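You operate a simulated robot arm through the tools that you are given. There is no shell and no other tool. Be economical: measure what you need, move in short steps, check, and stop when the job is done.

You are at the controls of a simulated robot arm. One attempt, no reset.

## Task
Raise stand D's yellow fork to HIGH and ease the wire.
Fine: loosen the black knob, tighten it again, only then brake to FREE; turn the coil till the wire has a small sag, never so tight that it trips; leave the other stands.

The check looks at the end state, three seconds after you hand in, the way a careful person would. Anything else that was tipped, shoved, dropped, spilled or broken makes it a failure.

## Robot
A 7-joint arm with a two-finger parallel gripper, fixed in place. Base frame: the origin is at the foot of the arm, x ahead of it, y to its left, z up. Lengths are in cm, angles in degrees, forces in N, time in s.
With the tool pointing down near the work surface it reaches from about 34 to 76 cm from the base axis. Its first joint turns from -115.0 to 115.0 degrees. Payload 3.91 kg.
Tool frame: the origin (TCP) lies between the finger pads and is the grasp point; the fingertips stand 3 cm ahead of it; z points along the fingers, y is the line along which they close. Largest opening 11 cm; finger width 2, thickness 1; the body of the gripper, 4.8 by 11.2 cm, starts 5.5 cm behind the TCP.
Orientation is told as [roll, pitch, yaw] about the base's x, y, z axes, in that order, counted from this pose: with the fingers straight down and closing along the base's y, the tool's x points along the base's -x, its y along +y and its z along -z.

## Interface
- The arm moves only by the tool jog_arm. Its arguments are lists of equal length, an entry for each row: "angular": the turn, a rotation vector about the tool's x, y, z in units of 6 degrees (1.0 is 6 degrees), a list of three; "slide": the shift along the tool's x, y, z in units of 25 mm (1.0 is 25 mm), a list of three; "claw": the closure, from 0 (fully open) to 1 (shut). In form: {"angular": [[rx, ry, rz], ...], "slide": [[tx, ty, tz], ...], "claw": [claw, ...]}. A call has 1 to 8 rows; each row shifts and turns the commanded pose from where the row before left it, along the tool's axes as they then stand. A call with a number of a shift or a turn outside -1 to 1 is refused whole. Rows are played at 5 a second. More than 5 cm and 8.6 degrees between two rows, or a gripper value outside its range, and nothing of the call is played. A pose out of reach is approached as far as the arm can. The call stops where the force on the tool passes 90 N (or 10 N more than at its start, if that is more) or the arm is blocked; 0.2 s more then pass. Each finger travels about 10.8 cm/s and halts on what it meets, pressing with about 39 N; the grip force reading is that of the motor and also rises with nothing between the fingers. The clock runs only during rows and for 0.2 s after the last one: add rows that do not move to give the fingers time. The reply holds the time, the measured pose of the TCP, the force on the tool along the base axes, the opening and the grip force, in the units named above and with some noise.
- Cameras (640 x 400 px; columns grow to the right, rows downward): "scene" is fixed at [5.04, 49.91, 131.66]; the picture's right is [0.80, -0.60, 0.00], its down [-0.57, -0.77, -0.28] and it looks along [0.17, 0.23, -0.96] (base axes); focal length 214 px, centre (320, 200). "wrist" rides on the gripper at [7.2, 1.7, -10.3] in the tool frame; the picture's right is [-0.23, 0.97, 0.00], its down [-0.76, -0.18, -0.62] and it looks along [-0.61, -0.14, 0.78] (tool axes); focal length 222 px, centre (320, 200). There is no depth. A picture from a camera that has moved, and an enlarged one, comes with that camera's place and axes in the base frame and with its lens.
- capture(camera): a new picture of that camera. No time passes.
- slide_trunk(by): slides the trunk up (or, below 0, down) by that many cm; the arm rides with it, the base frame stays. It gives what a move gives, with no picture.
- close_up(camera, box): a new picture of the part [left, top, right, bottom] of that camera's present view, enlarged. No time passes.
- sign_off(): hands the job in; it is judged then, once.

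Work in short steps. Places have to be worked out from the pictures, the camera data and where the tool is seen: move nearer, look again, correct. Check each grasp and each placing, and mend what went wrong. You have 120 turns and 84 pictures in all, those below and enlarged ones among them. Open the gripper and draw the arm clear of the work before you hand the job in, unless the task says otherwise; then end with one line.

The tools are called after "Request:" as name(argument=value, ...) on one line, values as JSON. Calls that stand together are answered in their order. jog_arm: Moves the arm, as the interface text tells. Its arguments: {"type":"object","properties":{"angular":{"type":"array"},"slide":{"type":"array"},"claw":{"type":"array"}},"required":["angular","slide","claw"]} The other tools are called the same way: slide_trunk (by) slides the trunk up or down; capture (camera) takes a picture; close_up (camera, box) takes an enlarged picture of a part of a camera's view; sign_off () hands the job in.

At the start:

```text
time_s: 0.0
ee_pos: [60.52, 23.9, 110.37]
tcp_rot: [-0.1, -0.2, 0.0]
contact_force: [0.4, 0.5, -0.6]
gripper_width: 11.02
grasp_force: 0.1
trunk travel left (down, up): [-52.5, 46.5]
```

scene: 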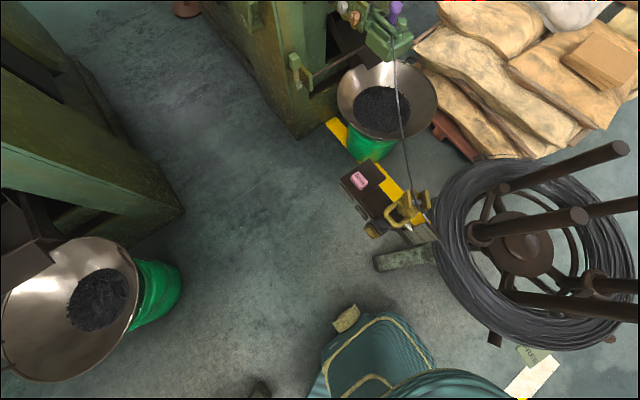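
wrist: 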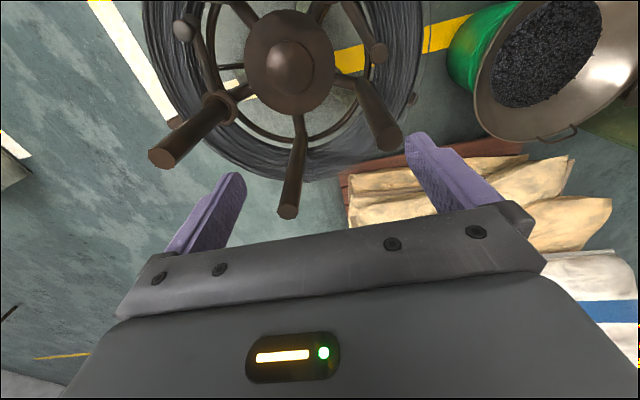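

The scene shows a stand with a yellow fork, a wire and a coil on a spider. I'll enlarge the scene to find the labels, the knob and the brake.

Request:
close_up(camera="scene", box=[320, 140, 480, 280])

Request:
close_up(camera="scene", box=[420, 130, 640, 400])

Request:
close_up(camera="scene", box=[280, 0, 460, 140])

```text
2.86 times, centred on (400, 210) of scene
camera zoom: at [5.04, 49.91, 131.66], right [0.8, -0.6, 0.0], down [-0.57, -0.77, -0.28], along [0.17, 0.23, -0.96], focal length 613 px, centre (91, 171)
```

zoom: 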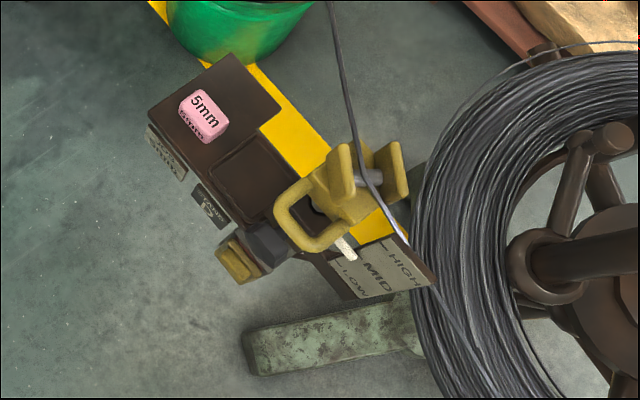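

```text
1.48 times, centred on (530, 265) of scene
camera zoom: at [5.04, 49.91, 131.66], right [0.8, -0.6, 0.0], down [-0.57, -0.77, -0.28], along [0.17, 0.23, -0.96], focal length 318 px, centre (9, 104)
```

zoom: 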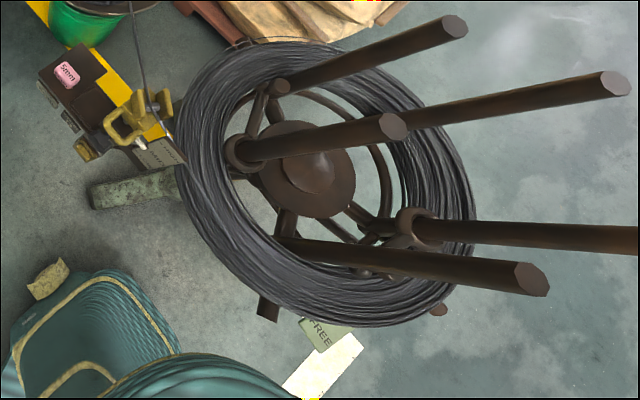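

```text
2.86 times, centred on (370, 70) of scene
camera zoom: at [5.04, 49.91, 131.66], right [0.8, -0.6, 0.0], down [-0.57, -0.77, -0.28], along [0.17, 0.23, -0.96], focal length 613 px, centre (177, 571)
```

zoom: 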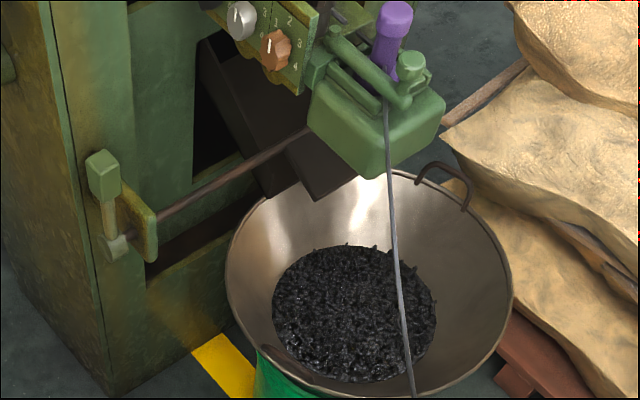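

The stand is near (35, 49) and the coil hub near (58, 17), with poles up to about z 90. I'll stay high, move back and yaw so the wrist camera looks at the stand.

Request:
jog_arm(angular=[[0, 0, 0], [0, 0, 0], [0, 0, 0], [0, 0, 0], [0, 0, 0], [0, 0, 0], [0, 0, 0], [0, 0, 0]], slide=[[1, 0.3, 0], [1, 0.3, 0], [1, 0.3, 0], [1, 0.3, 0], [1, 0.3, 0], [1, 0.3, 0], [1, 0.3, 0], [1, 0.3, 0]], claw=[0, 0, 0, 0, 0, 0, 0, 0])

Request:
jog_arm(angular=[[0, 0, -1], [0, 0, -1], [0, 0, -1], [0, 0, -1], [0, 0, -1], [0, 0, -1], [0, 0, -1], [0, 0, -1]], slide=[[0, 0, 0], [0, 0, 0], [0, 0, 0], [0, 0, 0], [0, 0, 0], [0, 0, 0], [0, 0, 0], [0, 0, 0]], claw=[0, 0, 0, 0, 0, 0, 0, 0])

Request:
capture(camera="wrist")

```text
time_s: 1.8
ee_pos: [40.58, 30.06, 110.15]
tcp_rot: [-0.2, -0.1, -0.1]
contact_force: [-0.6, 0.7, -0.3]
gripper_width: 11.0
grasp_force: 0.0
trunk travel left (down, up): [-52.5, 46.5]
```

```text
time_s: 3.6
ee_pos: [40.79, 30.08, 110.23]
tcp_rot: [0.0, -0.1, 48.0]
contact_force: [0.4, -0.1, 0.2]
gripper_width: 10.99
grasp_force: 0.1
trunk travel left (down, up): [-52.5, 46.5]
```

```text
78 pictures are left
camera wrist: at [34.63, 25.66, 120.75], right [-0.57, 0.82, 0.0], down [0.64, 0.45, 0.62], along [0.51, 0.36, -0.78], focal length 222 px, centre (320, 200)
```

wrist: 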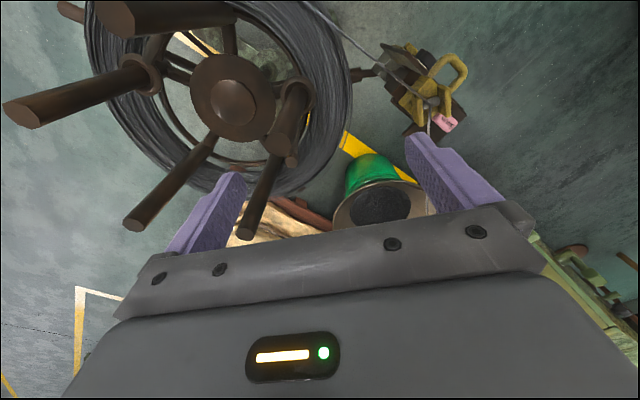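

The wrist picture is inverted, with its top towards the base. Combining both cameras puts the fork at about (27, 47.6, 77). I'll enlarge both regions here.

Request:
close_up(camera="wrist", box=[330, 20, 490, 140])

Request:
close_up(camera="scene", box=[470, 320, 600, 400])

```text
3.33 times, centred on (410, 80) of wrist
camera zoom: at [34.63, 25.66, 120.75], right [-0.57, 0.82, 0.0], down [0.64, 0.45, 0.62], along [0.51, 0.36, -0.78], focal length 740 px, centre (20, 600)
```

zoom: 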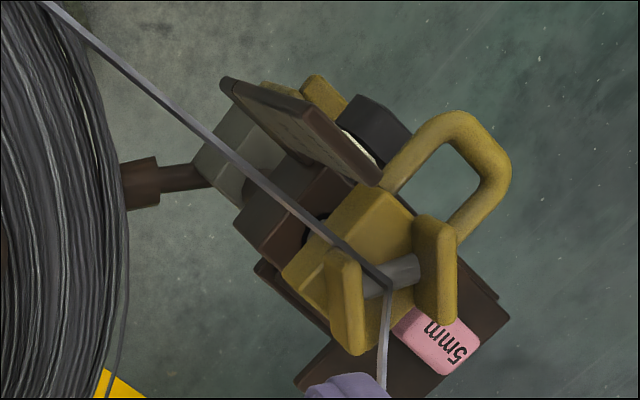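

```text
4.92 times, centred on (535, 360) of scene
camera zoom: at [5.04, 49.91, 131.66], right [0.8, -0.6, 0.0], down [-0.57, -0.77, -0.28], along [0.17, 0.23, -0.96], focal length 1056 px, centre (-738, -588)
```

zoom: 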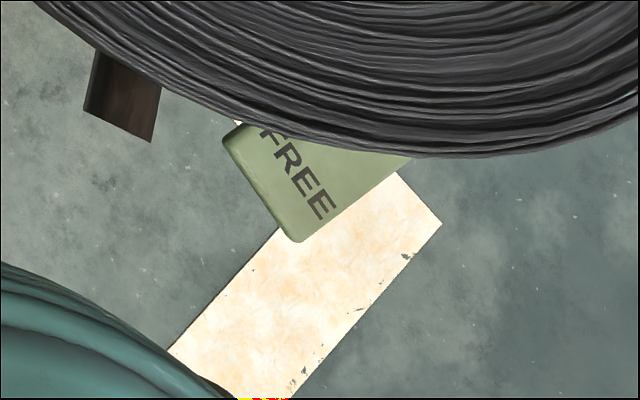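

The hub and FREE plate lie low, under the coil, and a pointer on stand D appears to be at LOW. I'll move the wrist camera to face the stand from the base side.

Request:
jog_arm(angular=[[0, 0, -1], [0, 0, -1], [0, 0, 0], [0, 0, 0], [0, 0, 0], [0, 0, 0], [0, 0, 0]], slide=[[0, 0, 0], [0, 0, 0], [0.24, 0.95, 0.84], [0.24, 0.95, 0.84], [0.24, 0.95, 0.84], [0.24, 0.95, 0.84], [0.24, 0.95, 0.84]], claw=[0, 0, 0, 0, 0, 0, 0])

Request:
jog_arm(angular=[[0, 0, 0], [0, 0, 0], [0, 0, 0], [0, 0, 0], [0, 0, 0]], slide=[[0.24, 0.95, 0.84], [0.24, 0.95, 0.84], [0.24, 0.95, 0.84], [0.24, 0.95, 0.84], [0.24, 0.95, 0.84]], claw=[0, 0, 0, 0, 0])

Request:
capture(camera="wrist")

```text
time_s: 5.2
ee_pos: [28.78, 33.24, 99.68]
tcp_rot: [-0.1, -0.1, 59.9]
contact_force: [0.4, 0.6, 0.0]
gripper_width: 11.02
grasp_force: 0.1
trunk travel left (down, up): [-52.5, 46.5]
```

```text
time_s: 6.4
ee_pos: [16.9, 36.58, 89.06]
tcp_rot: [0.0, 0.0, 59.9]
contact_force: [-0.7, 0.0, -0.5]
gripper_width: 11.02
grasp_force: 0.0
trunk travel left (down, up): [-52.5, 46.5]
```

```text
75 pictures are left
camera wrist: at [11.78, 31.13, 99.52], right [-0.73, 0.68, 0.0], down [0.53, 0.57, 0.62], along [0.43, 0.45, -0.78], focal length 222 px, centre (320, 200)
```

wrist: 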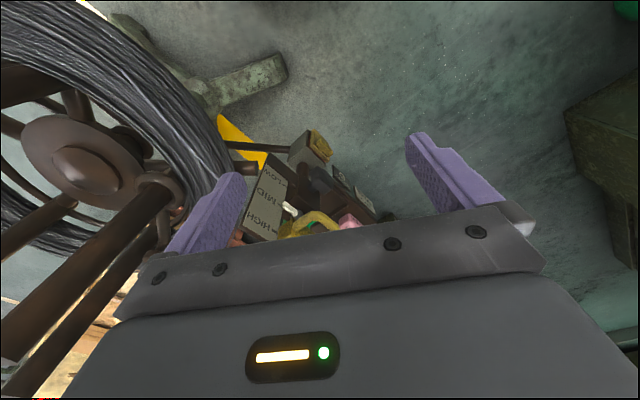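

The gripper hides the lower half of the picture, so I'll advance 8 cm and rise 7 cm to bring the stand into the free part.

Request:
jog_arm(angular=[[0, 0, 0], [0, 0, 0], [0, 0, 0], [0, 0, 0]], slide=[[-0.8, 0, -0.7], [-0.8, 0, -0.7], [-0.8, 0, -0.7], [-0.8, 0, -0.7]], claw=[0, 0, 0, 0])

Request:
close_up(camera="wrist", box=[160, 0, 480, 200])

```text
time_s: 7.4
ee_pos: [21.09, 43.6, 96.35]
tcp_rot: [-0.1, 0.0, 60.0]
contact_force: [-0.6, 0.4, 0.5]
gripper_width: 11.03
grasp_force: 0.0
trunk travel left (down, up): [-52.5, 46.5]
```

```text
2.00 times, centred on (320, 100) of wrist
camera zoom: at [15.93, 38.06, 106.81], right [-0.73, 0.68, 0.0], down [0.53, 0.57, 0.62], along [0.43, 0.45, -0.78], focal length 444 px, centre (320, 400)
```

zoom: 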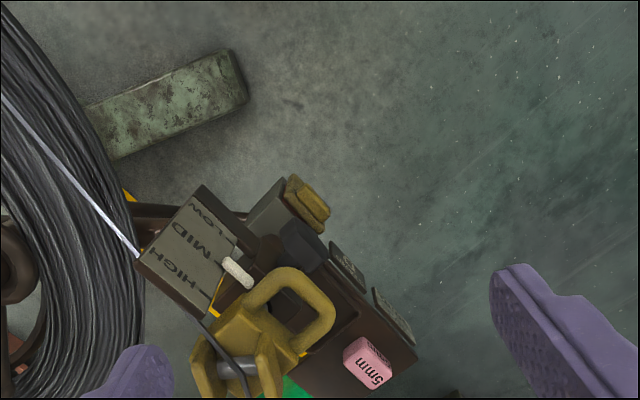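

I want a flatter view of the dial side, so I'll tilt the tool forward about 40° in place while backing off slightly.

Request:
jog_arm(angular=[[0, 0, 0], [0, -1, 0], [0, -1, 0], [0, -1, 0], [0, -1, 0], [0, -1, 0], [0, -1, 0]], slide=[[1, 0, 0], [0, 0, 0], [0, 0, 0], [0, 0, 0], [0, 0, 0], [0, 0, 0], [0, 0, 0]], claw=[0, 0, 0, 0, 0, 0, 0])

Request:
capture(camera="wrist")

```text
time_s: 9.0
ee_pos: [19.81, 41.43, 96.14]
tcp_rot: [0.0, -36.0, 60.1]
contact_force: [-0.8, -0.6, 0.3]
gripper_width: 11.01
grasp_force: 0.1
trunk travel left (down, up): [-52.5, 46.5]
```

```text
73 pictures are left
camera wrist: at [12.32, 31.83, 100.47], right [-0.75, 0.65, 0.13], down [0.28, 0.13, 0.95], along [0.6, 0.75, -0.28], focal length 222 px, centre (320, 200)
```

wrist: 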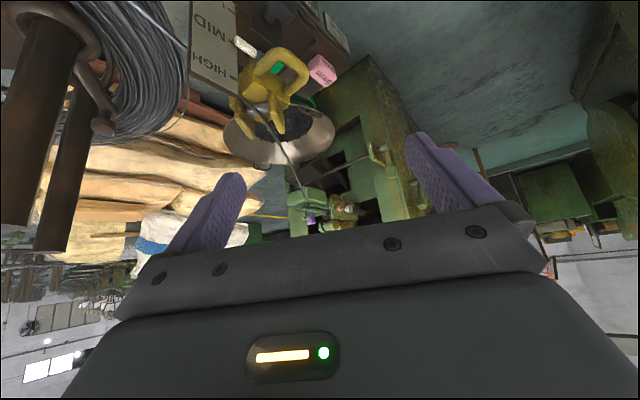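

The view is good but upside down. I'll lower about 10 cm to bring the whole stand into the free part of the picture.

Request:
jog_arm(angular=[[0, 0, 0], [0, 0, 0], [0, 0, 0], [0, 0, 0]], slide=[[0.8, 0, 0.66], [0.8, 0, 0.66], [0.8, 0, 0.66], [0.8, 0, 0.66]], claw=[0, 0, 0, 0])

Request:
close_up(camera="wrist", box=[120, 0, 440, 200])

```text
time_s: 10.0
ee_pos: [18.65, 39.2, 86.22]
tcp_rot: [0.0, -35.9, 59.9]
contact_force: [-0.2, -0.1, -0.4]
gripper_width: 10.98
grasp_force: 0.0
trunk travel left (down, up): [-52.5, 46.5]
```

```text
2.00 times, centred on (280, 100) of wrist
camera zoom: at [11.17, 29.63, 90.42], right [-0.75, 0.65, 0.13], down [0.28, 0.13, 0.95], along [0.6, 0.75, -0.28], focal length 444 px, centre (400, 400)
```

zoom: 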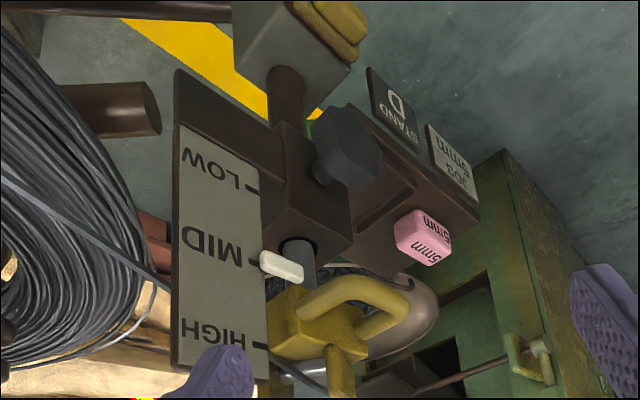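

The view is now clear. The pointer is at MID on a vertical LOW/MID/HIGH plate, the black knob sits below the fork, and the tag reads stand D. I'll zoom in on the knob and the fork.

Request:
close_up(camera="wrist", box=[230, 30, 350, 105])

Request:
close_up(camera="wrist", box=[200, 100, 360, 200])

Request:
close_up(camera="scene", box=[360, 180, 440, 240])

```text
5.33 times, centred on (290, 68) of wrist
camera zoom: at [11.17, 29.63, 90.42], right [-0.75, 0.65, 0.13], down [0.28, 0.13, 0.95], along [0.6, 0.75, -0.28], focal length 1185 px, centre (480, 907)
```

zoom: 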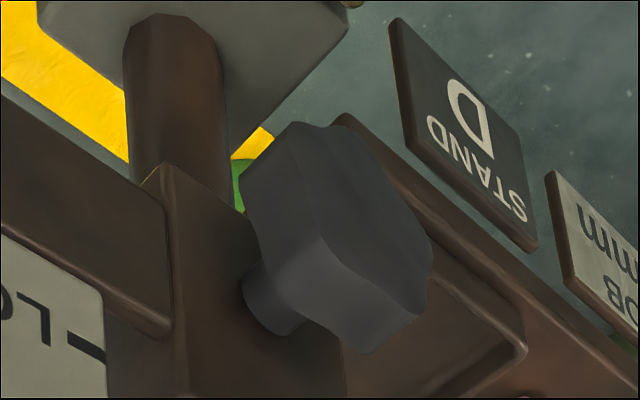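

```text
4.00 times, centred on (280, 150) of wrist
camera zoom: at [11.17, 29.63, 90.42], right [-0.75, 0.65, 0.13], down [0.28, 0.13, 0.95], along [0.6, 0.75, -0.28], focal length 888 px, centre (480, 400)
```

zoom: 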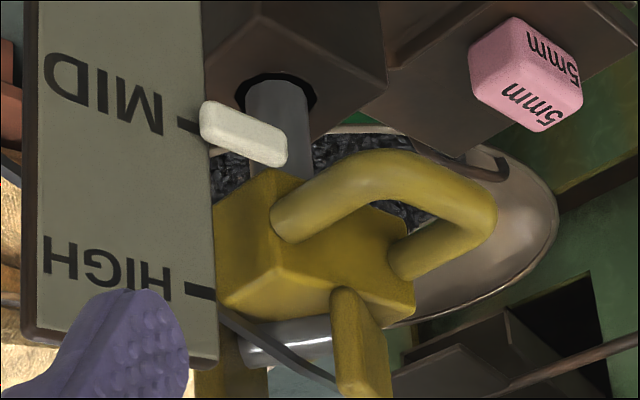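

```text
6.67 times, centred on (400, 210) of scene
camera zoom: at [5.04, 49.91, 131.66], right [0.8, -0.6, 0.0], down [-0.57, -0.77, -0.28], along [0.17, 0.23, -0.96], focal length 1430 px, centre (-213, 133)
```

zoom: 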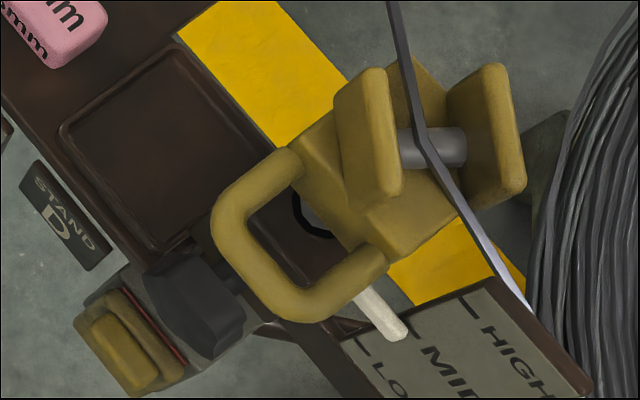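

The knob is centred near (27.1, 47.8, 65.5) with its axis roughly along base x, facing -x. The loop handle is near (26.8, 48, 78). I'll turn the tool to point along +x, keeping it short of the stand, starting with the yaw.

Request:
jog_arm(angular=[[0.59, 0, 0.81], [0.59, 0, 0.81], [0.59, 0, 0.81], [0.59, 0, 0.81], [0.59, 0, 0.81], [0.59, 0, 0.81], [0.59, 0, 0.81], [0.59, 0, 0.81]], slide=[[0.4, 0, -0.3], [0.4, 0, -0.3], [0, 0, 0], [0, 0, 0], [0, 0, 0], [0, 0, 0], [0, 0, 0], [0, 0, 0]], claw=[0, 0, 0, 0, 0, 0, 0, 0])

Request:
jog_arm(angular=[[0, -1, 0], [0, -1, 0], [0, -1, 0], [0, -1, 0], [0, -1, 0], [0, -1, 0], [0, -1, 0], [0, -1, 0]], slide=[[0, 0, 0], [0, 0, 0], [0, 0, 0], [0, 0, 0], [0, 0, 0], [0, 0, 0], [0, 0, 0], [0, 0, 0]], claw=[0, 0, 0, 0, 0, 0, 0, 0])

```text
time_s: 11.8
ee_pos: [17.12, 36.94, 86.21]
tcp_rot: [-0.2, -36.2, 11.9]
contact_force: [0.0, -0.1, -0.9]
gripper_width: 11.0
grasp_force: 0.1
trunk travel left (down, up): [-52.5, 46.5]
```

```text
time_s: 13.6
ee_pos: [17.19, 36.9, 86.19]
tcp_rot: [-0.4, -72.2, 12.3]
contact_force: [0.2, 0.6, -0.1]
gripper_width: 11.02
grasp_force: 0.0
out of reach, approached as far as the arm can: row 7, 8
trunk travel left (down, up): [-52.5, 46.5]
```

The arm hits its limit at pitch -72 here. I'll move sideways and down towards the knob's line and check again.

Request:
jog_arm(angular=[[0, 0, 0], [0, 0, 0], [0, 0, 0], [0, 0, 0], [0, -1, 0], [0, -1, 0], [0, -1, 0]], slide=[[0.95, 0.92, 0.3], [0.95, 0.92, 0.3], [0.95, 0.92, 0.3], [0.95, 0.92, 0.3], [0, 0, 0], [0, 0, 0], [0, 0, 0]], claw=[0, 0, 0, 0, 0, 0, 0])

Request:
capture(camera="wrist")

```text
time_s: 15.2
ee_pos: [19.26, 46.06, 77.39]
tcp_rot: [80.0, -89.2, -73.5]
contact_force: [-0.6, 0.5, -0.3]
gripper_width: 11.03
grasp_force: 0.1
out of reach, approached as far as the arm can: row 7
trunk travel left (down, up): [-52.5, 46.5]
```

```text
68 pictures are left
camera wrist: at [8.78, 46.62, 70.25], right [-0.11, 0.96, 0.24], down [-0.6, -0.26, 0.76], along [0.8, -0.06, 0.6], focal length 222 px, centre (320, 200)
```

wrist: 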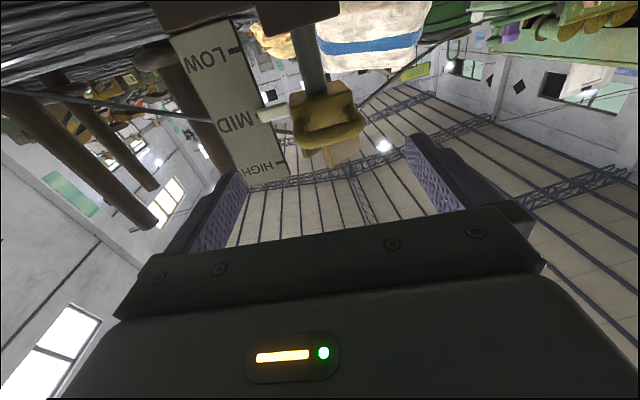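

The tool is now horizontal along +x and reachable, with the scale and fork in view. I'll back off 2 cm, lower the trunk 12 cm to knob height, and look.

Request:
jog_arm(angular=[[0, 0, 0]], slide=[[0, 0, -0.8]], claw=[0])

Request:
slide_trunk(by=-12)

Request:
capture(camera="wrist")

```text
time_s: 15.6
ee_pos: [17.56, 45.54, 76.65]
tcp_rot: [-156.7, -89.6, 162.8]
contact_force: [0.7, -0.1, 0.3]
gripper_width: 10.99
grasp_force: 0.1
trunk travel left (down, up): [-52.5, 46.5]
```

```text
time_s: 17.1
ee_pos: [17.64, 45.51, 64.52]
tcp_rot: [-112.5, -89.7, 118.7]
contact_force: [0.5, 0.2, -0.6]
gripper_width: 11.0
grasp_force: 0.2
trunk travel left (down, up): [-40.5, 58.5]
```

```text
67 pictures are left
camera wrist: at [7.14, 45.95, 57.39], right [-0.11, 0.97, 0.22], down [-0.6, -0.24, 0.76], along [0.79, -0.05, 0.61], focal length 222 px, centre (320, 200)
```

wrist: 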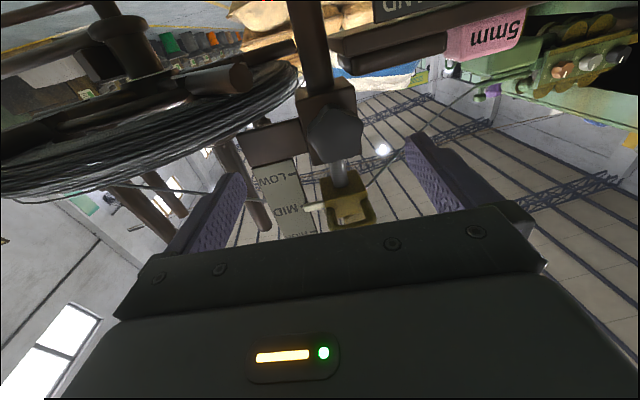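

The knob position is confirmed at (27, 47.8, 65.4). I'll zoom in to see its shape.

Request:
close_up(camera="wrist", box=[280, 80, 400, 160])

```text
5.00 times, centred on (340, 120) of wrist
camera zoom: at [7.14, 45.95, 57.39], right [-0.11, 0.97, 0.22], down [-0.6, -0.24, 0.76], along [0.79, -0.05, 0.61], focal length 1111 px, centre (220, 600)
```

zoom: 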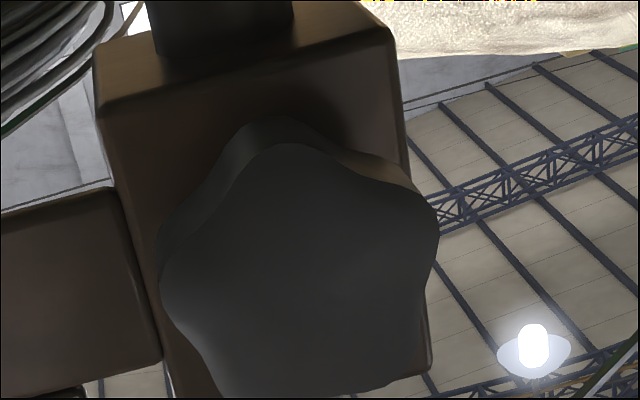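

The knob is a five-lobed star about 5.3 cm across. The tool axis is (0.99, 0.11, 0), matching the knob's. I'll line up, half close the fingers and advance in steps.

Request:
jog_arm(angular=[[0, 0, 0], [0, 0, 0], [0, 0, 0]], slide=[[-0.36, 0.6, 0], [0, 0, 1], [0, 0, 0.8]], claw=[0.3, 0.3, 0.3])

Request:
capture(camera="wrist")

Request:
close_up(camera="scene", box=[340, 180, 420, 240])

```text
time_s: 17.9
ee_pos: [19.8, 48.42, 65.98]
tcp_rot: [68.3, -89.2, -59.6]
contact_force: [0.3, -0.1, 0.6]
gripper_width: 7.69
grasp_force: 0.0
trunk travel left (down, up): [-40.5, 58.5]
```

```text
65 pictures are left
camera wrist: at [9.31, 48.61, 58.99], right [-0.14, 0.96, 0.24], down [-0.58, -0.28, 0.76], along [0.8, -0.03, 0.6], focal length 222 px, centre (320, 200)
```

wrist: 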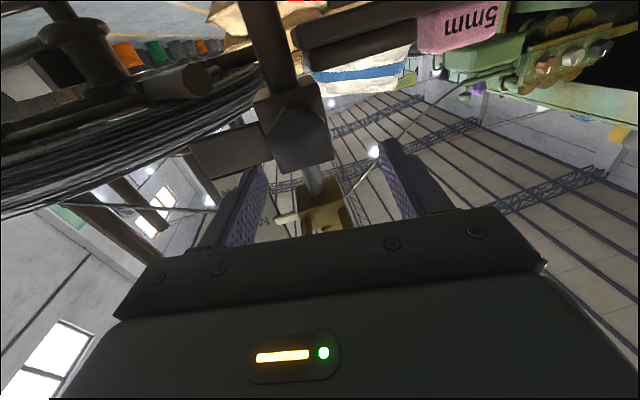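

```text
6.67 times, centred on (380, 210) of scene
camera zoom: at [5.04, 49.91, 131.66], right [0.8, -0.6, 0.0], down [-0.57, -0.77, -0.28], along [0.17, 0.23, -0.96], focal length 1430 px, centre (-80, 133)
```

zoom: 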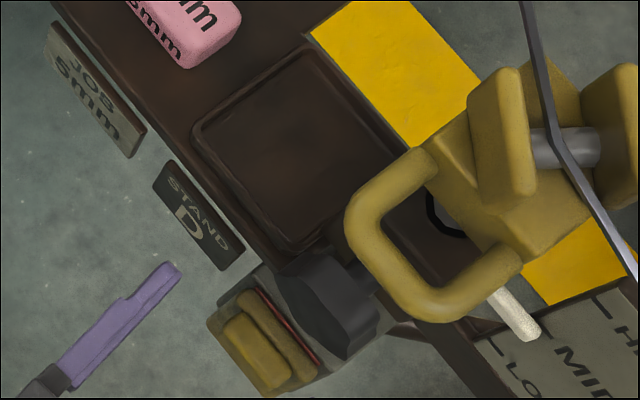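

The loop's sides run along base x, so the knob axis has yaw of about 0 and my tool is off by about 9°. I'll correct the yaw, lower 0.7 cm, shift, and go in partway.

Request:
jog_arm(angular=[[0.75, 0, 0], [0.75, 0, 0], [0, 0, 0], [0, 0, 0]], slide=[[0.15, -0.12, 0], [0.15, -0.12, 0], [0, 0, 0.5], [0, 0, 0]], claw=[0.3, 0.3, 0.3, 0.3])

Request:
capture(camera="wrist")

```text
time_s: 18.9
ee_pos: [20.89, 47.65, 65.35]
tcp_rot: [75.0, -89.3, -75.1]
contact_force: [0.3, -0.4, 0.1]
gripper_width: 7.7
grasp_force: 0.0
trunk travel left (down, up): [-40.5, 58.5]
```

```text
63 pictures are left
camera wrist: at [10.6, 49.58, 58.22], right [0.0, 0.97, 0.24], down [-0.62, -0.19, 0.76], along [0.78, -0.15, 0.6], focal length 222 px, centre (320, 200)
```

wrist: 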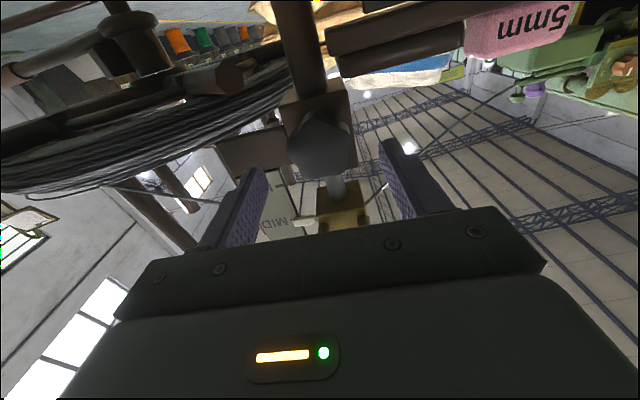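

Alignment is good, with the TCP at (20.9, 47.65, 65.35) against the knob at (27, 48, 65.4). I'll advance about 4 cm.

Request:
jog_arm(angular=[[0, 0, 0], [0, 0, 0], [0, 0, 0]], slide=[[0, 0.1, 0.8], [0, 0, 0.8], [0, 0, 0]], claw=[0.3, 0.3, 0.3])

Request:
capture(camera="wrist")

Request:
close_up(camera="scene", box=[340, 180, 420, 240])

```text
time_s: 19.7
ee_pos: [23.73, 48.38, 64.92]
tcp_rot: [81.7, -89.6, -80.3]
contact_force: [0.2, 0.1, 0.3]
gripper_width: 7.71
grasp_force: 0.0
trunk travel left (down, up): [-40.5, 58.5]
```

```text
62 pictures are left
camera wrist: at [13.32, 49.86, 57.91], right [-0.02, 0.97, 0.23], down [-0.62, -0.2, 0.76], along [0.79, -0.13, 0.6], focal length 222 px, centre (320, 200)
```

wrist: 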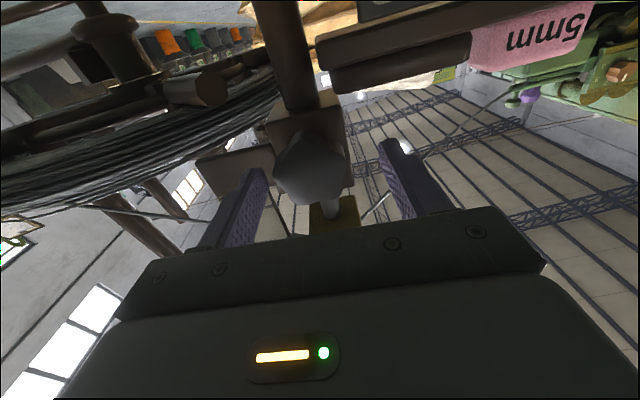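

```text
6.67 times, centred on (380, 210) of scene
camera zoom: at [5.04, 49.91, 131.66], right [0.8, -0.6, 0.0], down [-0.57, -0.77, -0.28], along [0.17, 0.23, -0.96], focal length 1430 px, centre (-80, 133)
```

zoom: 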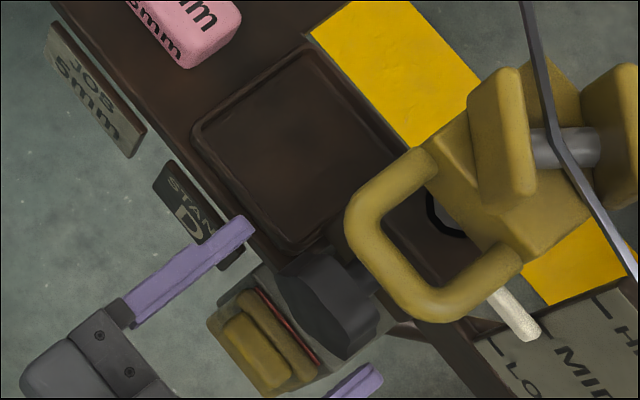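

The fingertips are at x≈26.7, either side of the knob. I'll go 1.3 cm further with a small correction, then close on it.

Request:
jog_arm(angular=[[0, 0, 0], [0, 0, 0]], slide=[[-0.1, -0.2, 0.55], [0, 0, 0]], claw=[0.3, 0.3])

Request:
jog_arm(angular=[[0, 0, 0], [0, 0, 0], [0, 0, 0]], slide=[[0, 0, 0], [0, 0, 0], [0, 0, 0]], claw=[0.7, 0.7, 0.7])

Request:
capture(camera="wrist")

Request:
close_up(camera="scene", box=[340, 180, 420, 240])

```text
time_s: 20.3
ee_pos: [25.03, 47.9, 65.22]
tcp_rot: [79.8, -89.6, -78.2]
contact_force: [0.0, 0.0, -0.2]
gripper_width: 7.71
grasp_force: 0.0
trunk travel left (down, up): [-40.5, 58.5]
```

```text
time_s: 21.1
ee_pos: [25.04, 47.63, 65.21]
tcp_rot: [105.6, -89.7, -104.3]
contact_force: [-3.0, -10.8, 8.2]
gripper_width: 4.8
grasp_force: 44.8
trunk travel left (down, up): [-40.5, 58.5]
```

```text
60 pictures are left
camera wrist: at [14.63, 49.13, 58.12], right [-0.02, 0.97, 0.23], down [-0.62, -0.2, 0.76], along [0.78, -0.13, 0.61], focal length 222 px, centre (320, 200)
```

wrist: 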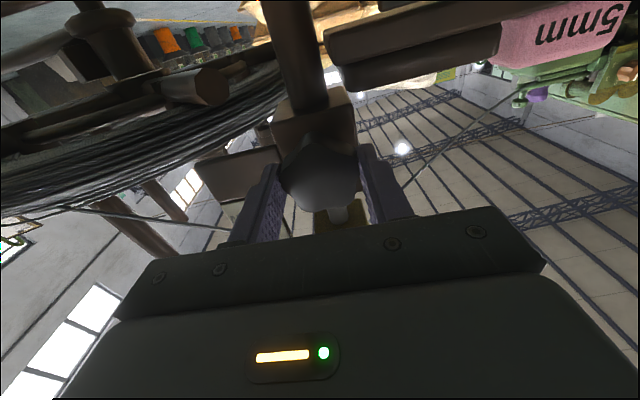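

```text
6.67 times, centred on (380, 210) of scene
camera zoom: at [5.04, 49.91, 131.66], right [0.8, -0.6, 0.0], down [-0.57, -0.77, -0.28], along [0.17, 0.23, -0.96], focal length 1430 px, centre (-80, 133)
```

zoom: 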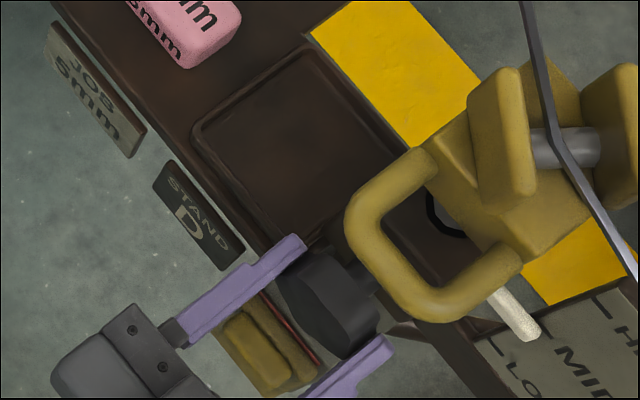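

The knob is held at 4.8 cm. I'll loosen it counter-clockwise as seen from the front, 36° first, watching the forces.

Request:
jog_arm(angular=[[0, 0, -1], [0, 0, -1], [0, 0, -1], [0, 0, -1], [0, 0, -1], [0, 0, -1]], slide=[[0, 0, 0], [0, 0, 0], [0, 0, 0], [0, 0, 0], [0, 0, 0], [0, 0, 0]], claw=[0.75, 0.75, 0.75, 0.75, 0.75, 0.75])

Request:
capture(camera="wrist")

```text
time_s: 22.4
ee_pos: [25.87, 47.52, 65.37]
tcp_rot: [-87.7, -58.1, 88.1]
contact_force: [-27.9, -2.5, 7.9]
gripper_width: 4.81
grasp_force: 45.0
trunk travel left (down, up): [-40.5, 58.5]
stopped in row 6: the force on the tool passed its limit (the readings are from after the stop); the commanded pose is now the measured one
```

```text
58 pictures are left
camera wrist: at [15.41, 45.16, 58.6], right [-0.01, 0.95, -0.32], down [-0.61, 0.25, 0.75], along [0.79, 0.2, 0.57], focal length 222 px, centre (320, 200)
```

wrist: 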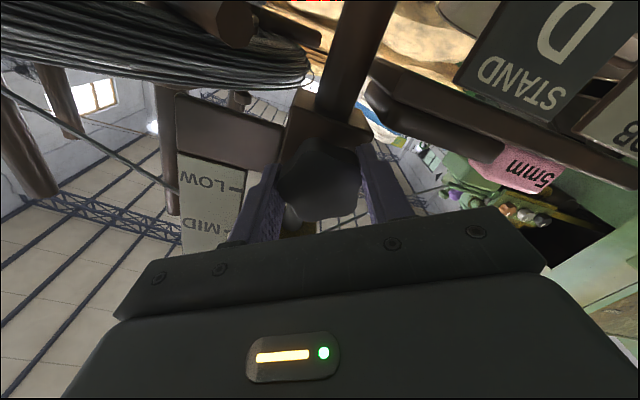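

It turned about 32° and stopped because the arm crept 0.8 cm in x and pressed the block. I'll open, back off 0.8 cm and look at the knob's new angle.

Request:
jog_arm(angular=[[0, 0, 0], [0, 0, 0], [0, 0, 0]], slide=[[0, 0, 0], [0, 0, 0], [0, 0, -0.4]], claw=[0.45, 0.4, 0.4])

Request:
close_up(camera="wrist", box=[240, 100, 400, 220])

Request:
close_up(camera="scene", box=[340, 180, 440, 250])

```text
time_s: 23.2
ee_pos: [25.88, 47.28, 65.3]
tcp_rot: [-87.6, -58.1, 86.9]
contact_force: [0.2, -0.4, -0.1]
gripper_width: 6.6
grasp_force: 0.1
trunk travel left (down, up): [-40.5, 58.5]
```

```text
3.33 times, centred on (320, 160) of wrist
camera zoom: at [15.39, 44.99, 58.53], right [0.01, 0.95, -0.32], down [-0.6, 0.27, 0.75], along [0.8, 0.19, 0.57], focal length 740 px, centre (320, 333)
```

zoom: 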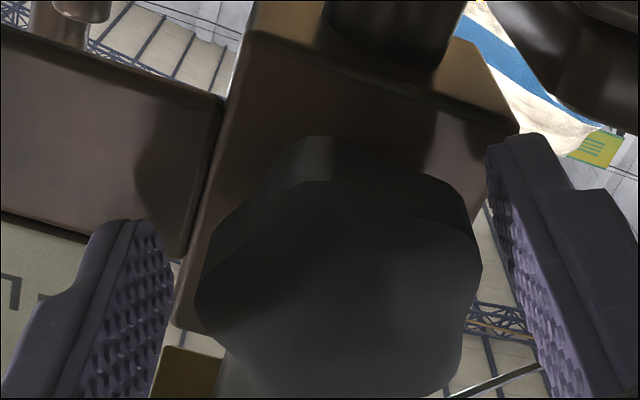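

```text
5.71 times, centred on (390, 215) of scene
camera zoom: at [5.04, 49.91, 131.66], right [0.8, -0.6, 0.0], down [-0.57, -0.77, -0.28], along [0.17, 0.23, -0.96], focal length 1226 px, centre (-80, 114)
```

zoom: 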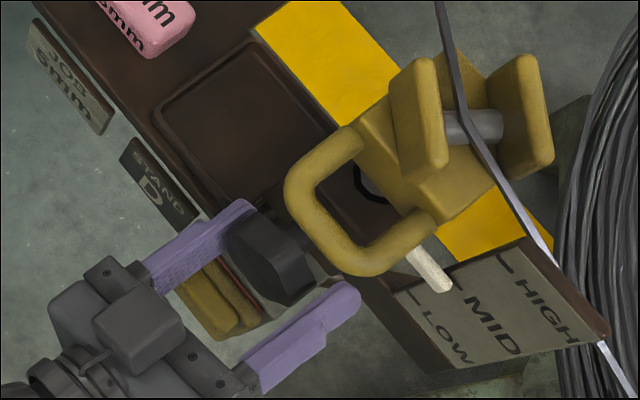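

The lobe positions show the knob turned about 32° with the gripper. The back-off didn't register, so I'll re-check the pose with a further small retreat.

Request:
jog_arm(angular=[[0, 0, 0], [0, 0, 0]], slide=[[0, 0, -0.4], [0, 0, 0]], claw=[0.4, 0.4])

```text
time_s: 23.8
ee_pos: [25.95, 46.89, 65.2]
tcp_rot: [-87.7, -57.9, 85.9]
contact_force: [-0.4, 0.6, -0.2]
gripper_width: 6.62
grasp_force: 0.0
trunk travel left (down, up): [-40.5, 58.5]
```

Backing off isn't tracking, so the arm is at a joint limit in this roll. I'll roll back with the fingers open around the knob, where motion worked before, then retreat.

Request:
jog_arm(angular=[[0, 0, 1], [0, 0, 1], [0, 0, 1], [0, 0, 1], [0, 0, 1], [0, 0, 0.4], [0, 0, 0]], slide=[[0, 0.1, 0], [0, 0.1, 0], [0, 0, 0], [0, 0, 0], [0, 0, 0], [0, 0, 0], [0, 0, 0]], claw=[0.32, 0.32, 0.32, 0.32, 0.32, 0.32, 0.32])

```text
time_s: 25.4
ee_pos: [26.77, 47.07, 64.99]
tcp_rot: [19.0, -87.6, -22.9]
contact_force: [-67.2, 8.6, -19.4]
gripper_width: 7.65
grasp_force: 1.8
trunk travel left (down, up): [-40.5, 58.5]
```

It is pressing on the block (-67 N in x), so I'll back straight out now.

Request:
jog_arm(angular=[[0, 0, 0], [0, 0, 0], [0, 0, 0]], slide=[[0, 0, -0.6], [0, 0, -0.6], [0, 0, 0]], claw=[0.32, 0.32, 0.32])

```text
time_s: 26.2
ee_pos: [24.87, 46.42, 64.8]
tcp_rot: [-10.6, -89.2, 5.9]
contact_force: [2.9, 5.9, -0.3]
gripper_width: 7.79
grasp_force: 3.5
trunk travel left (down, up): [-40.5, 58.5]
```

It is moving again. I'll recentre in y and withdraw fully so I can change the trunk height for a better arm posture.

Request:
jog_arm(angular=[[0, 0, 0], [0, 0, 0], [0, 0, 0], [0, 0, 0], [0, 0, 0]], slide=[[0, 0.4, -0.2], [0, 0, -0.7], [0, 0, -0.7], [0, 0, -0.7], [0, 0, 0]], claw=[0.32, 0.32, 0.32, 0.32, 0.32])

Request:
close_up(camera="wrist", box=[220, 60, 420, 185])

Request:
close_up(camera="scene", box=[340, 180, 440, 250])

```text
time_s: 27.4
ee_pos: [19.58, 47.83, 64.61]
tcp_rot: [-17.5, -89.2, 12.4]
contact_force: [0.1, 1.0, 0.2]
gripper_width: 7.5
grasp_force: 0.1
trunk travel left (down, up): [-40.5, 58.5]
```

```text
3.20 times, centred on (320, 122) of wrist
camera zoom: at [9.37, 50.36, 57.73], right [0.09, 0.97, 0.22], down [-0.63, -0.12, 0.77], along [0.77, -0.21, 0.6], focal length 711 px, centre (320, 448)
```

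zoom: 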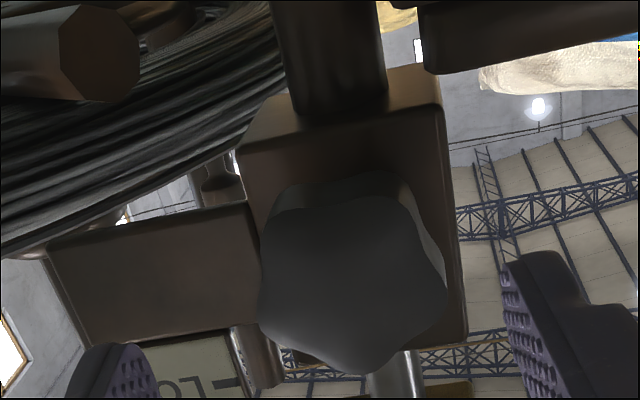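

```text
5.71 times, centred on (390, 215) of scene
camera zoom: at [5.04, 49.91, 131.66], right [0.8, -0.6, 0.0], down [-0.57, -0.77, -0.28], along [0.17, 0.23, -0.96], focal length 1226 px, centre (-80, 114)
```

zoom: 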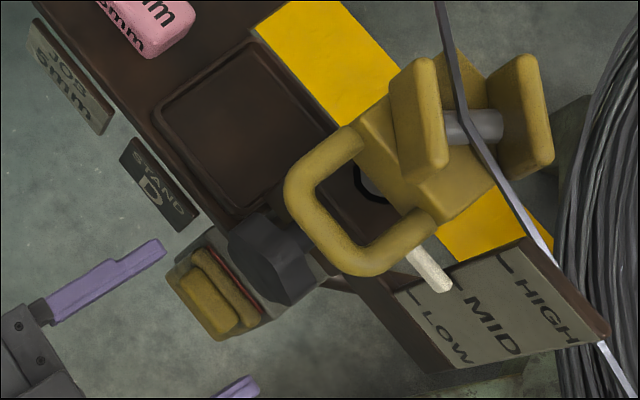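

The knob stays turned, now with a flat at the bottom, and nothing else moved. I'll retreat 2 cm more, raise the trunk 15 cm, lower the arm by the same amount and see if the motion tracks better.

Request:
jog_arm(angular=[[0, 0, 0], [0, 0, 0]], slide=[[0, 0, -0.8], [0, 0, 0]], claw=[0.32, 0.32])

Request:
slide_trunk(by=15)

Request:
jog_arm(angular=[[0, 0, 0], [0, 0, 0], [0, 0, 0], [0, 0, 0], [0, 0, 0], [0, 0, 0], [0, 0, 0]], slide=[[1, 0, 0], [1, 0, 0], [1, 0, 0], [1, 0, 0], [1, 0, 0], [1, 0, 0], [0, 0, 0]], claw=[0.32, 0.32, 0.32, 0.32, 0.32, 0.32, 0.32])

Request:
jog_arm(angular=[[0, 0, 0], [0, 0, 0]], slide=[[0, 0, -0.8], [0, 0, 0]], claw=[0.32, 0.32])

```text
time_s: 28.0
ee_pos: [17.94, 48.1, 64.77]
tcp_rot: [-17.1, -89.2, 11.6]
contact_force: [0.5, 0.3, -0.1]
gripper_width: 7.48
grasp_force: 0.1
trunk travel left (down, up): [-40.5, 58.5]
```

```text
time_s: 29.8
ee_pos: [17.71, 48.26, 79.94]
tcp_rot: [4.4, -89.0, -9.6]
contact_force: [-0.4, 0.8, 0.3]
gripper_width: 7.51
grasp_force: 0.0
trunk travel left (down, up): [-55.5, 43.5]
```

```text
time_s: 31.4
ee_pos: [17.29, 48.68, 65.91]
tcp_rot: [35.6, -88.0, -40.7]
contact_force: [1.3, -0.6, 0.0]
gripper_width: 7.51
grasp_force: 0.0
trunk travel left (down, up): [-55.5, 43.5]
```

```text
time_s: 32.0
ee_pos: [15.56, 48.45, 65.45]
tcp_rot: [21.6, -88.7, -26.9]
contact_force: [0.4, 0.0, 0.0]
gripper_width: 7.48
grasp_force: 0.2
trunk travel left (down, up): [-55.5, 43.5]
```

Tracking is better here. I'll test the roll range in free space: +36° first, then back -72°.

Request:
jog_arm(angular=[[0, 0, 1], [0, 0, 1], [0, 0, 1], [0, 0, 1], [0, 0, 1], [0, 0, 1], [0, 0, 0]], slide=[[0, 0, 0], [0, 0, 0], [0, 0, 0], [0, 0, 0], [0, 0, 0], [0, 0, 0], [0, 0, 0]], claw=[0.32, 0.32, 0.32, 0.32, 0.32, 0.32, 0.32])

Request:
jog_arm(angular=[[0, 0, -1], [0, 0, -1], [0, 0, -1], [0, 0, -1], [0, 0, -1], [0, 0, -1], [0, 0, 0]], slide=[[0, 0, 0], [0, 0, 0], [0, 0, 0], [0, 0, 0], [0, 0, 0], [0, 0, 0], [0, 0, 0]], claw=[0.32, 0.32, 0.32, 0.32, 0.32, 0.32, 0.32])

Request:
jog_arm(angular=[[0, 0, -1], [0, 0, -1], [0, 0, -1], [0, 0, -1], [0, 0, -1], [0, 0, -1], [0, 0, 0]], slide=[[0, 0, 0], [0, 0, 0], [0, 0, 0], [0, 0, 0], [0, 0, 0], [0, 0, 0], [0, 0, 0]], claw=[0.32, 0.32, 0.32, 0.32, 0.32, 0.32, 0.32])

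```text
time_s: 33.6
ee_pos: [14.94, 58.36, 64.3]
tcp_rot: [87.4, -52.8, -92.6]
contact_force: [0.8, 0.3, -0.4]
gripper_width: 7.49
grasp_force: 0.1
out of reach, approached as far as the arm can: row 2, 3, 4, 5, 6
trunk travel left (down, up): [-55.5, 43.5]
```

```text
time_s: 35.2
ee_pos: [14.96, 58.0, 63.85]
tcp_rot: [26.5, -88.3, -31.2]
contact_force: [-0.6, -0.2, 0.3]
gripper_width: 7.45
grasp_force: 0.0
trunk travel left (down, up): [-55.5, 43.5]
```

```text
time_s: 36.8
ee_pos: [15.01, 58.06, 64.11]
tcp_rot: [-87.4, -54.8, 83.2]
contact_force: [0.2, 0.2, -1.1]
gripper_width: 7.5
grasp_force: 0.1
trunk travel left (down, up): [-55.5, 43.5]
```

At y=48 a positive roll is out of reach (inner limit), though at y=58 it is fine. I'll try a higher trunk so the arm is less folded.

Request:
jog_arm(angular=[[0, 0, 1], [0, 0, 1], [0, 0, 1], [0, 0, 1], [0, 0, 1], [0, 0, 1], [0, 0, 0]], slide=[[0, 0, 0], [0, 0, 0], [0, 0, 0], [0, 0, 0], [0, 0, 0], [0, 0, 0], [0, 0, 0]], claw=[0.32, 0.32, 0.32, 0.32, 0.32, 0.32, 0.32])

Request:
slide_trunk(by=20)

Request:
jog_arm(angular=[[0, 0, 0], [0, 0, 0], [0, 0, 0], [0, 0, 0], [0, 0, 0], [0, 0, 0], [0, 0, 0], [0, 0, 0]], slide=[[1, 0, 0], [1, 0, 0], [1, 0, 0], [1, 0, 0], [1, 0, 0], [1, 0, 0], [1, 0, 0], [0.8, 0, 0]], claw=[0.32, 0.32, 0.32, 0.32, 0.32, 0.32, 0.32, 0.32])

Request:
jog_arm(angular=[[0, 0, 0], [0, 0, 0], [0, 0, 0], [0, 0, 0], [0, 0, 0]], slide=[[0, -1, 0], [0, -1, 0], [0, -1, 0], [0, -1, 0], [0, 0, 0]], claw=[0.32, 0.32, 0.32, 0.32, 0.32])

```text
time_s: 38.4
ee_pos: [15.03, 58.14, 64.03]
tcp_rot: [34.3, -88.3, -38.9]
contact_force: [-0.1, 0.0, -0.2]
gripper_width: 7.49
grasp_force: 0.2
trunk travel left (down, up): [-55.5, 43.5]
```

```text
time_s: 40.6
ee_pos: [15.04, 58.17, 84.19]
tcp_rot: [32.0, -88.2, -36.6]
contact_force: [0.2, 0.1, -0.5]
gripper_width: 7.46
grasp_force: 0.1
trunk travel left (down, up): [-75.5, 23.5]
```

```text
time_s: 41.1
ee_pos: [11.1, 63.05, 89.84]
tcp_rot: [63.0, -78.7, -65.7]
contact_force: [0.9, 0.0, -0.3]
gripper_width: 7.5
grasp_force: 0.1
out of reach, approached as far as the arm can: row 2
trunk travel left (down, up): [-75.5, 23.5]
stopped in row 2: the arm was blocked; the commanded pose is now the measured one
```

```text
time_s: 42.3
ee_pos: [15.64, 52.14, 87.53]
tcp_rot: [64.6, -79.6, -72.5]
contact_force: [-1.0, -0.3, 0.0]
gripper_width: 7.46
grasp_force: 0.0
trunk travel left (down, up): [-75.5, 23.5]
```

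Lower relative to the trunk is worse, so I'll do the opposite: raise the arm relative to the trunk, then drop the trunk.

Request:
jog_arm(angular=[[0, 0, 0], [0, 0, 0], [0, 0, 0], [0, 0, 0], [0, 0, 0], [0, 0, 0], [0, 0, 0], [0, 0, 0]], slide=[[-1, 0, -0.3], [-1, 0, -0.3], [-1, 0, 0], [-1, 0, 0], [-1, 0, 0], [-1, 0, 0], [-1, 0, 0], [0, 0, 0]], claw=[0.32, 0.32, 0.32, 0.32, 0.32, 0.32, 0.32, 0.32])

Request:
slide_trunk(by=-25)

Request:
jog_arm(angular=[[0, 0, 0], [0, 0, 0], [0, 0, 0], [0, 0, 0], [0, 0, 0], [0, 0, 0], [0, 0, 0], [0, 0, 0]], slide=[[-1, 0, 0], [-1, 0, 0], [-1, 0, 0], [-1, 0, 0], [-1, 0, 0], [-1, 0, 0], [-1, 0, 0], [0, 0, 0]], claw=[0.32, 0.32, 0.32, 0.32, 0.32, 0.32, 0.32, 0.32])

Request:
capture(camera="wrist")

```text
time_s: 44.1
ee_pos: [15.29, 49.17, 104.87]
tcp_rot: [64.0, -79.6, -72.0]
contact_force: [1.2, 0.5, -0.9]
gripper_width: 7.49
grasp_force: 0.0
trunk travel left (down, up): [-75.5, 23.5]
```

```text
time_s: 46.7
ee_pos: [14.99, 49.26, 80.37]
tcp_rot: [63.5, -79.0, -71.3]
contact_force: [0.0, 0.8, -0.7]
gripper_width: 7.47
grasp_force: 0.1
trunk travel left (down, up): [-50.5, 48.5]
```

```text
time_s: 48.5
ee_pos: [16.0, 46.22, 97.06]
tcp_rot: [64.0, -79.9, -71.7]
contact_force: [0.8, 0.2, -0.1]
gripper_width: 7.5
grasp_force: 0.1
trunk travel left (down, up): [-50.5, 48.5]
```

```text
53 pictures are left
camera wrist: at [5.68, 50.32, 91.03], right [0.15, 0.91, 0.38], down [-0.6, -0.22, 0.77], along [0.79, -0.34, 0.52], focal length 222 px, centre (320, 200)
```

wrist: 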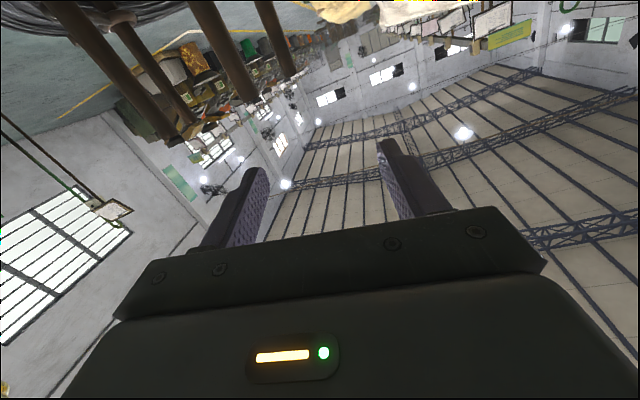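

I'll square up the orientation (yaw +6.5, pitch +4, roll -9) at this higher relative height, then test the roll range.

Request:
jog_arm(angular=[[-0.55, -0.35, -0.75], [-0.55, -0.35, -0.75], [0, 0, 0]], slide=[[0, 0.3, 0], [0, 0.3, 0], [0, 0, 0]], claw=[0.32, 0.32, 0.32])

Request:
jog_arm(angular=[[0, 0, 1], [0, 0, 1], [0, 0, 1], [0, 0, 1], [0, 0, 1], [0, 0, 1], [0, 0, 1], [0, 0, 0]], slide=[[0, 0, 0], [0, 0, 0], [0, 0, 0], [0, 0, 0], [0, 0, 0], [0, 0, 0], [0, 0, 0], [0, 0, 0]], claw=[0.32, 0.32, 0.32, 0.32, 0.32, 0.32, 0.32, 0.32])

Request:
jog_arm(angular=[[0, 0, 0], [0, 0, 0]], slide=[[0, 0, -0.8], [0, 0, 0]], claw=[0.32, 0.32])

```text
time_s: 49.3
ee_pos: [16.27, 47.69, 97.83]
tcp_rot: [89.4, -89.1, -90.4]
contact_force: [-0.3, 0.1, 0.5]
gripper_width: 7.47
grasp_force: 0.1
trunk travel left (down, up): [-50.5, 48.5]
```

```text
time_s: 51.1
ee_pos: [15.92, 49.57, 100.26]
tcp_rot: [90.0, -53.8, -91.5]
contact_force: [-0.7, 0.3, 0.7]
gripper_width: 7.49
grasp_force: 0.0
out of reach, approached as far as the arm can: row 5, 6, 7
trunk travel left (down, up): [-50.5, 48.5]
```

```text
time_s: 51.7
ee_pos: [14.25, 49.42, 100.34]
tcp_rot: [90.1, -53.9, -91.9]
contact_force: [-0.7, -0.7, 0.0]
gripper_width: 7.48
grasp_force: 0.1
trunk travel left (down, up): [-50.5, 48.5]
```

At this relative height, +36° of roll is nearly in range, so higher is better. I'll raise the arm 5 cm, shift y by -1.5 cm, and drop the trunk 40 cm to knob height.

Request:
jog_arm(angular=[[0, 0, 0], [0, 0, 0], [0, 0, 0], [0, 0, 0]], slide=[[-0.81, 0.59, 0], [-0.81, 0.59, 0], [-0.35, -0.49, 0], [0, 0, 0]], claw=[0.32, 0.32, 0.32, 0.32])

Request:
slide_trunk(by=-39.5)

Request:
capture(camera="wrist")

```text
time_s: 52.7
ee_pos: [14.2, 48.0, 104.89]
tcp_rot: [90.3, -54.4, -92.2]
contact_force: [0.6, 0.1, 0.3]
gripper_width: 7.47
grasp_force: 0.2
trunk travel left (down, up): [-50.5, 48.5]
```

```text
time_s: 56.5
ee_pos: [14.19, 47.98, 65.7]
tcp_rot: [89.9, -53.8, -91.6]
contact_force: [-0.6, 0.2, -0.4]
gripper_width: 7.49
grasp_force: 0.1
trunk travel left (down, up): [-11.0, 88.0]
```

```text
52 pictures are left
camera wrist: at [4.02, 53.83, 61.11], right [0.02, 0.65, 0.76], down [-0.64, -0.57, 0.51], along [0.77, -0.5, 0.41], focal length 222 px, centre (320, 200)
```

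wrist: 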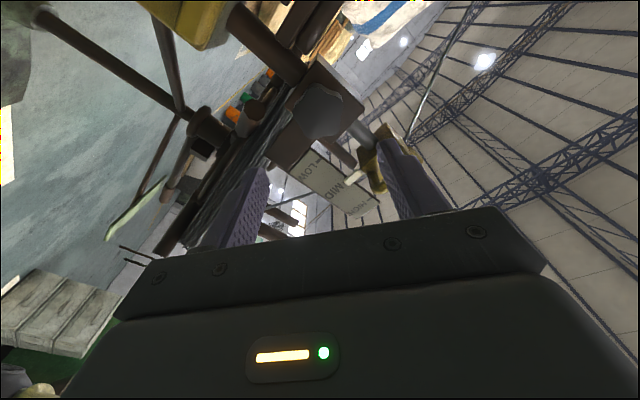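

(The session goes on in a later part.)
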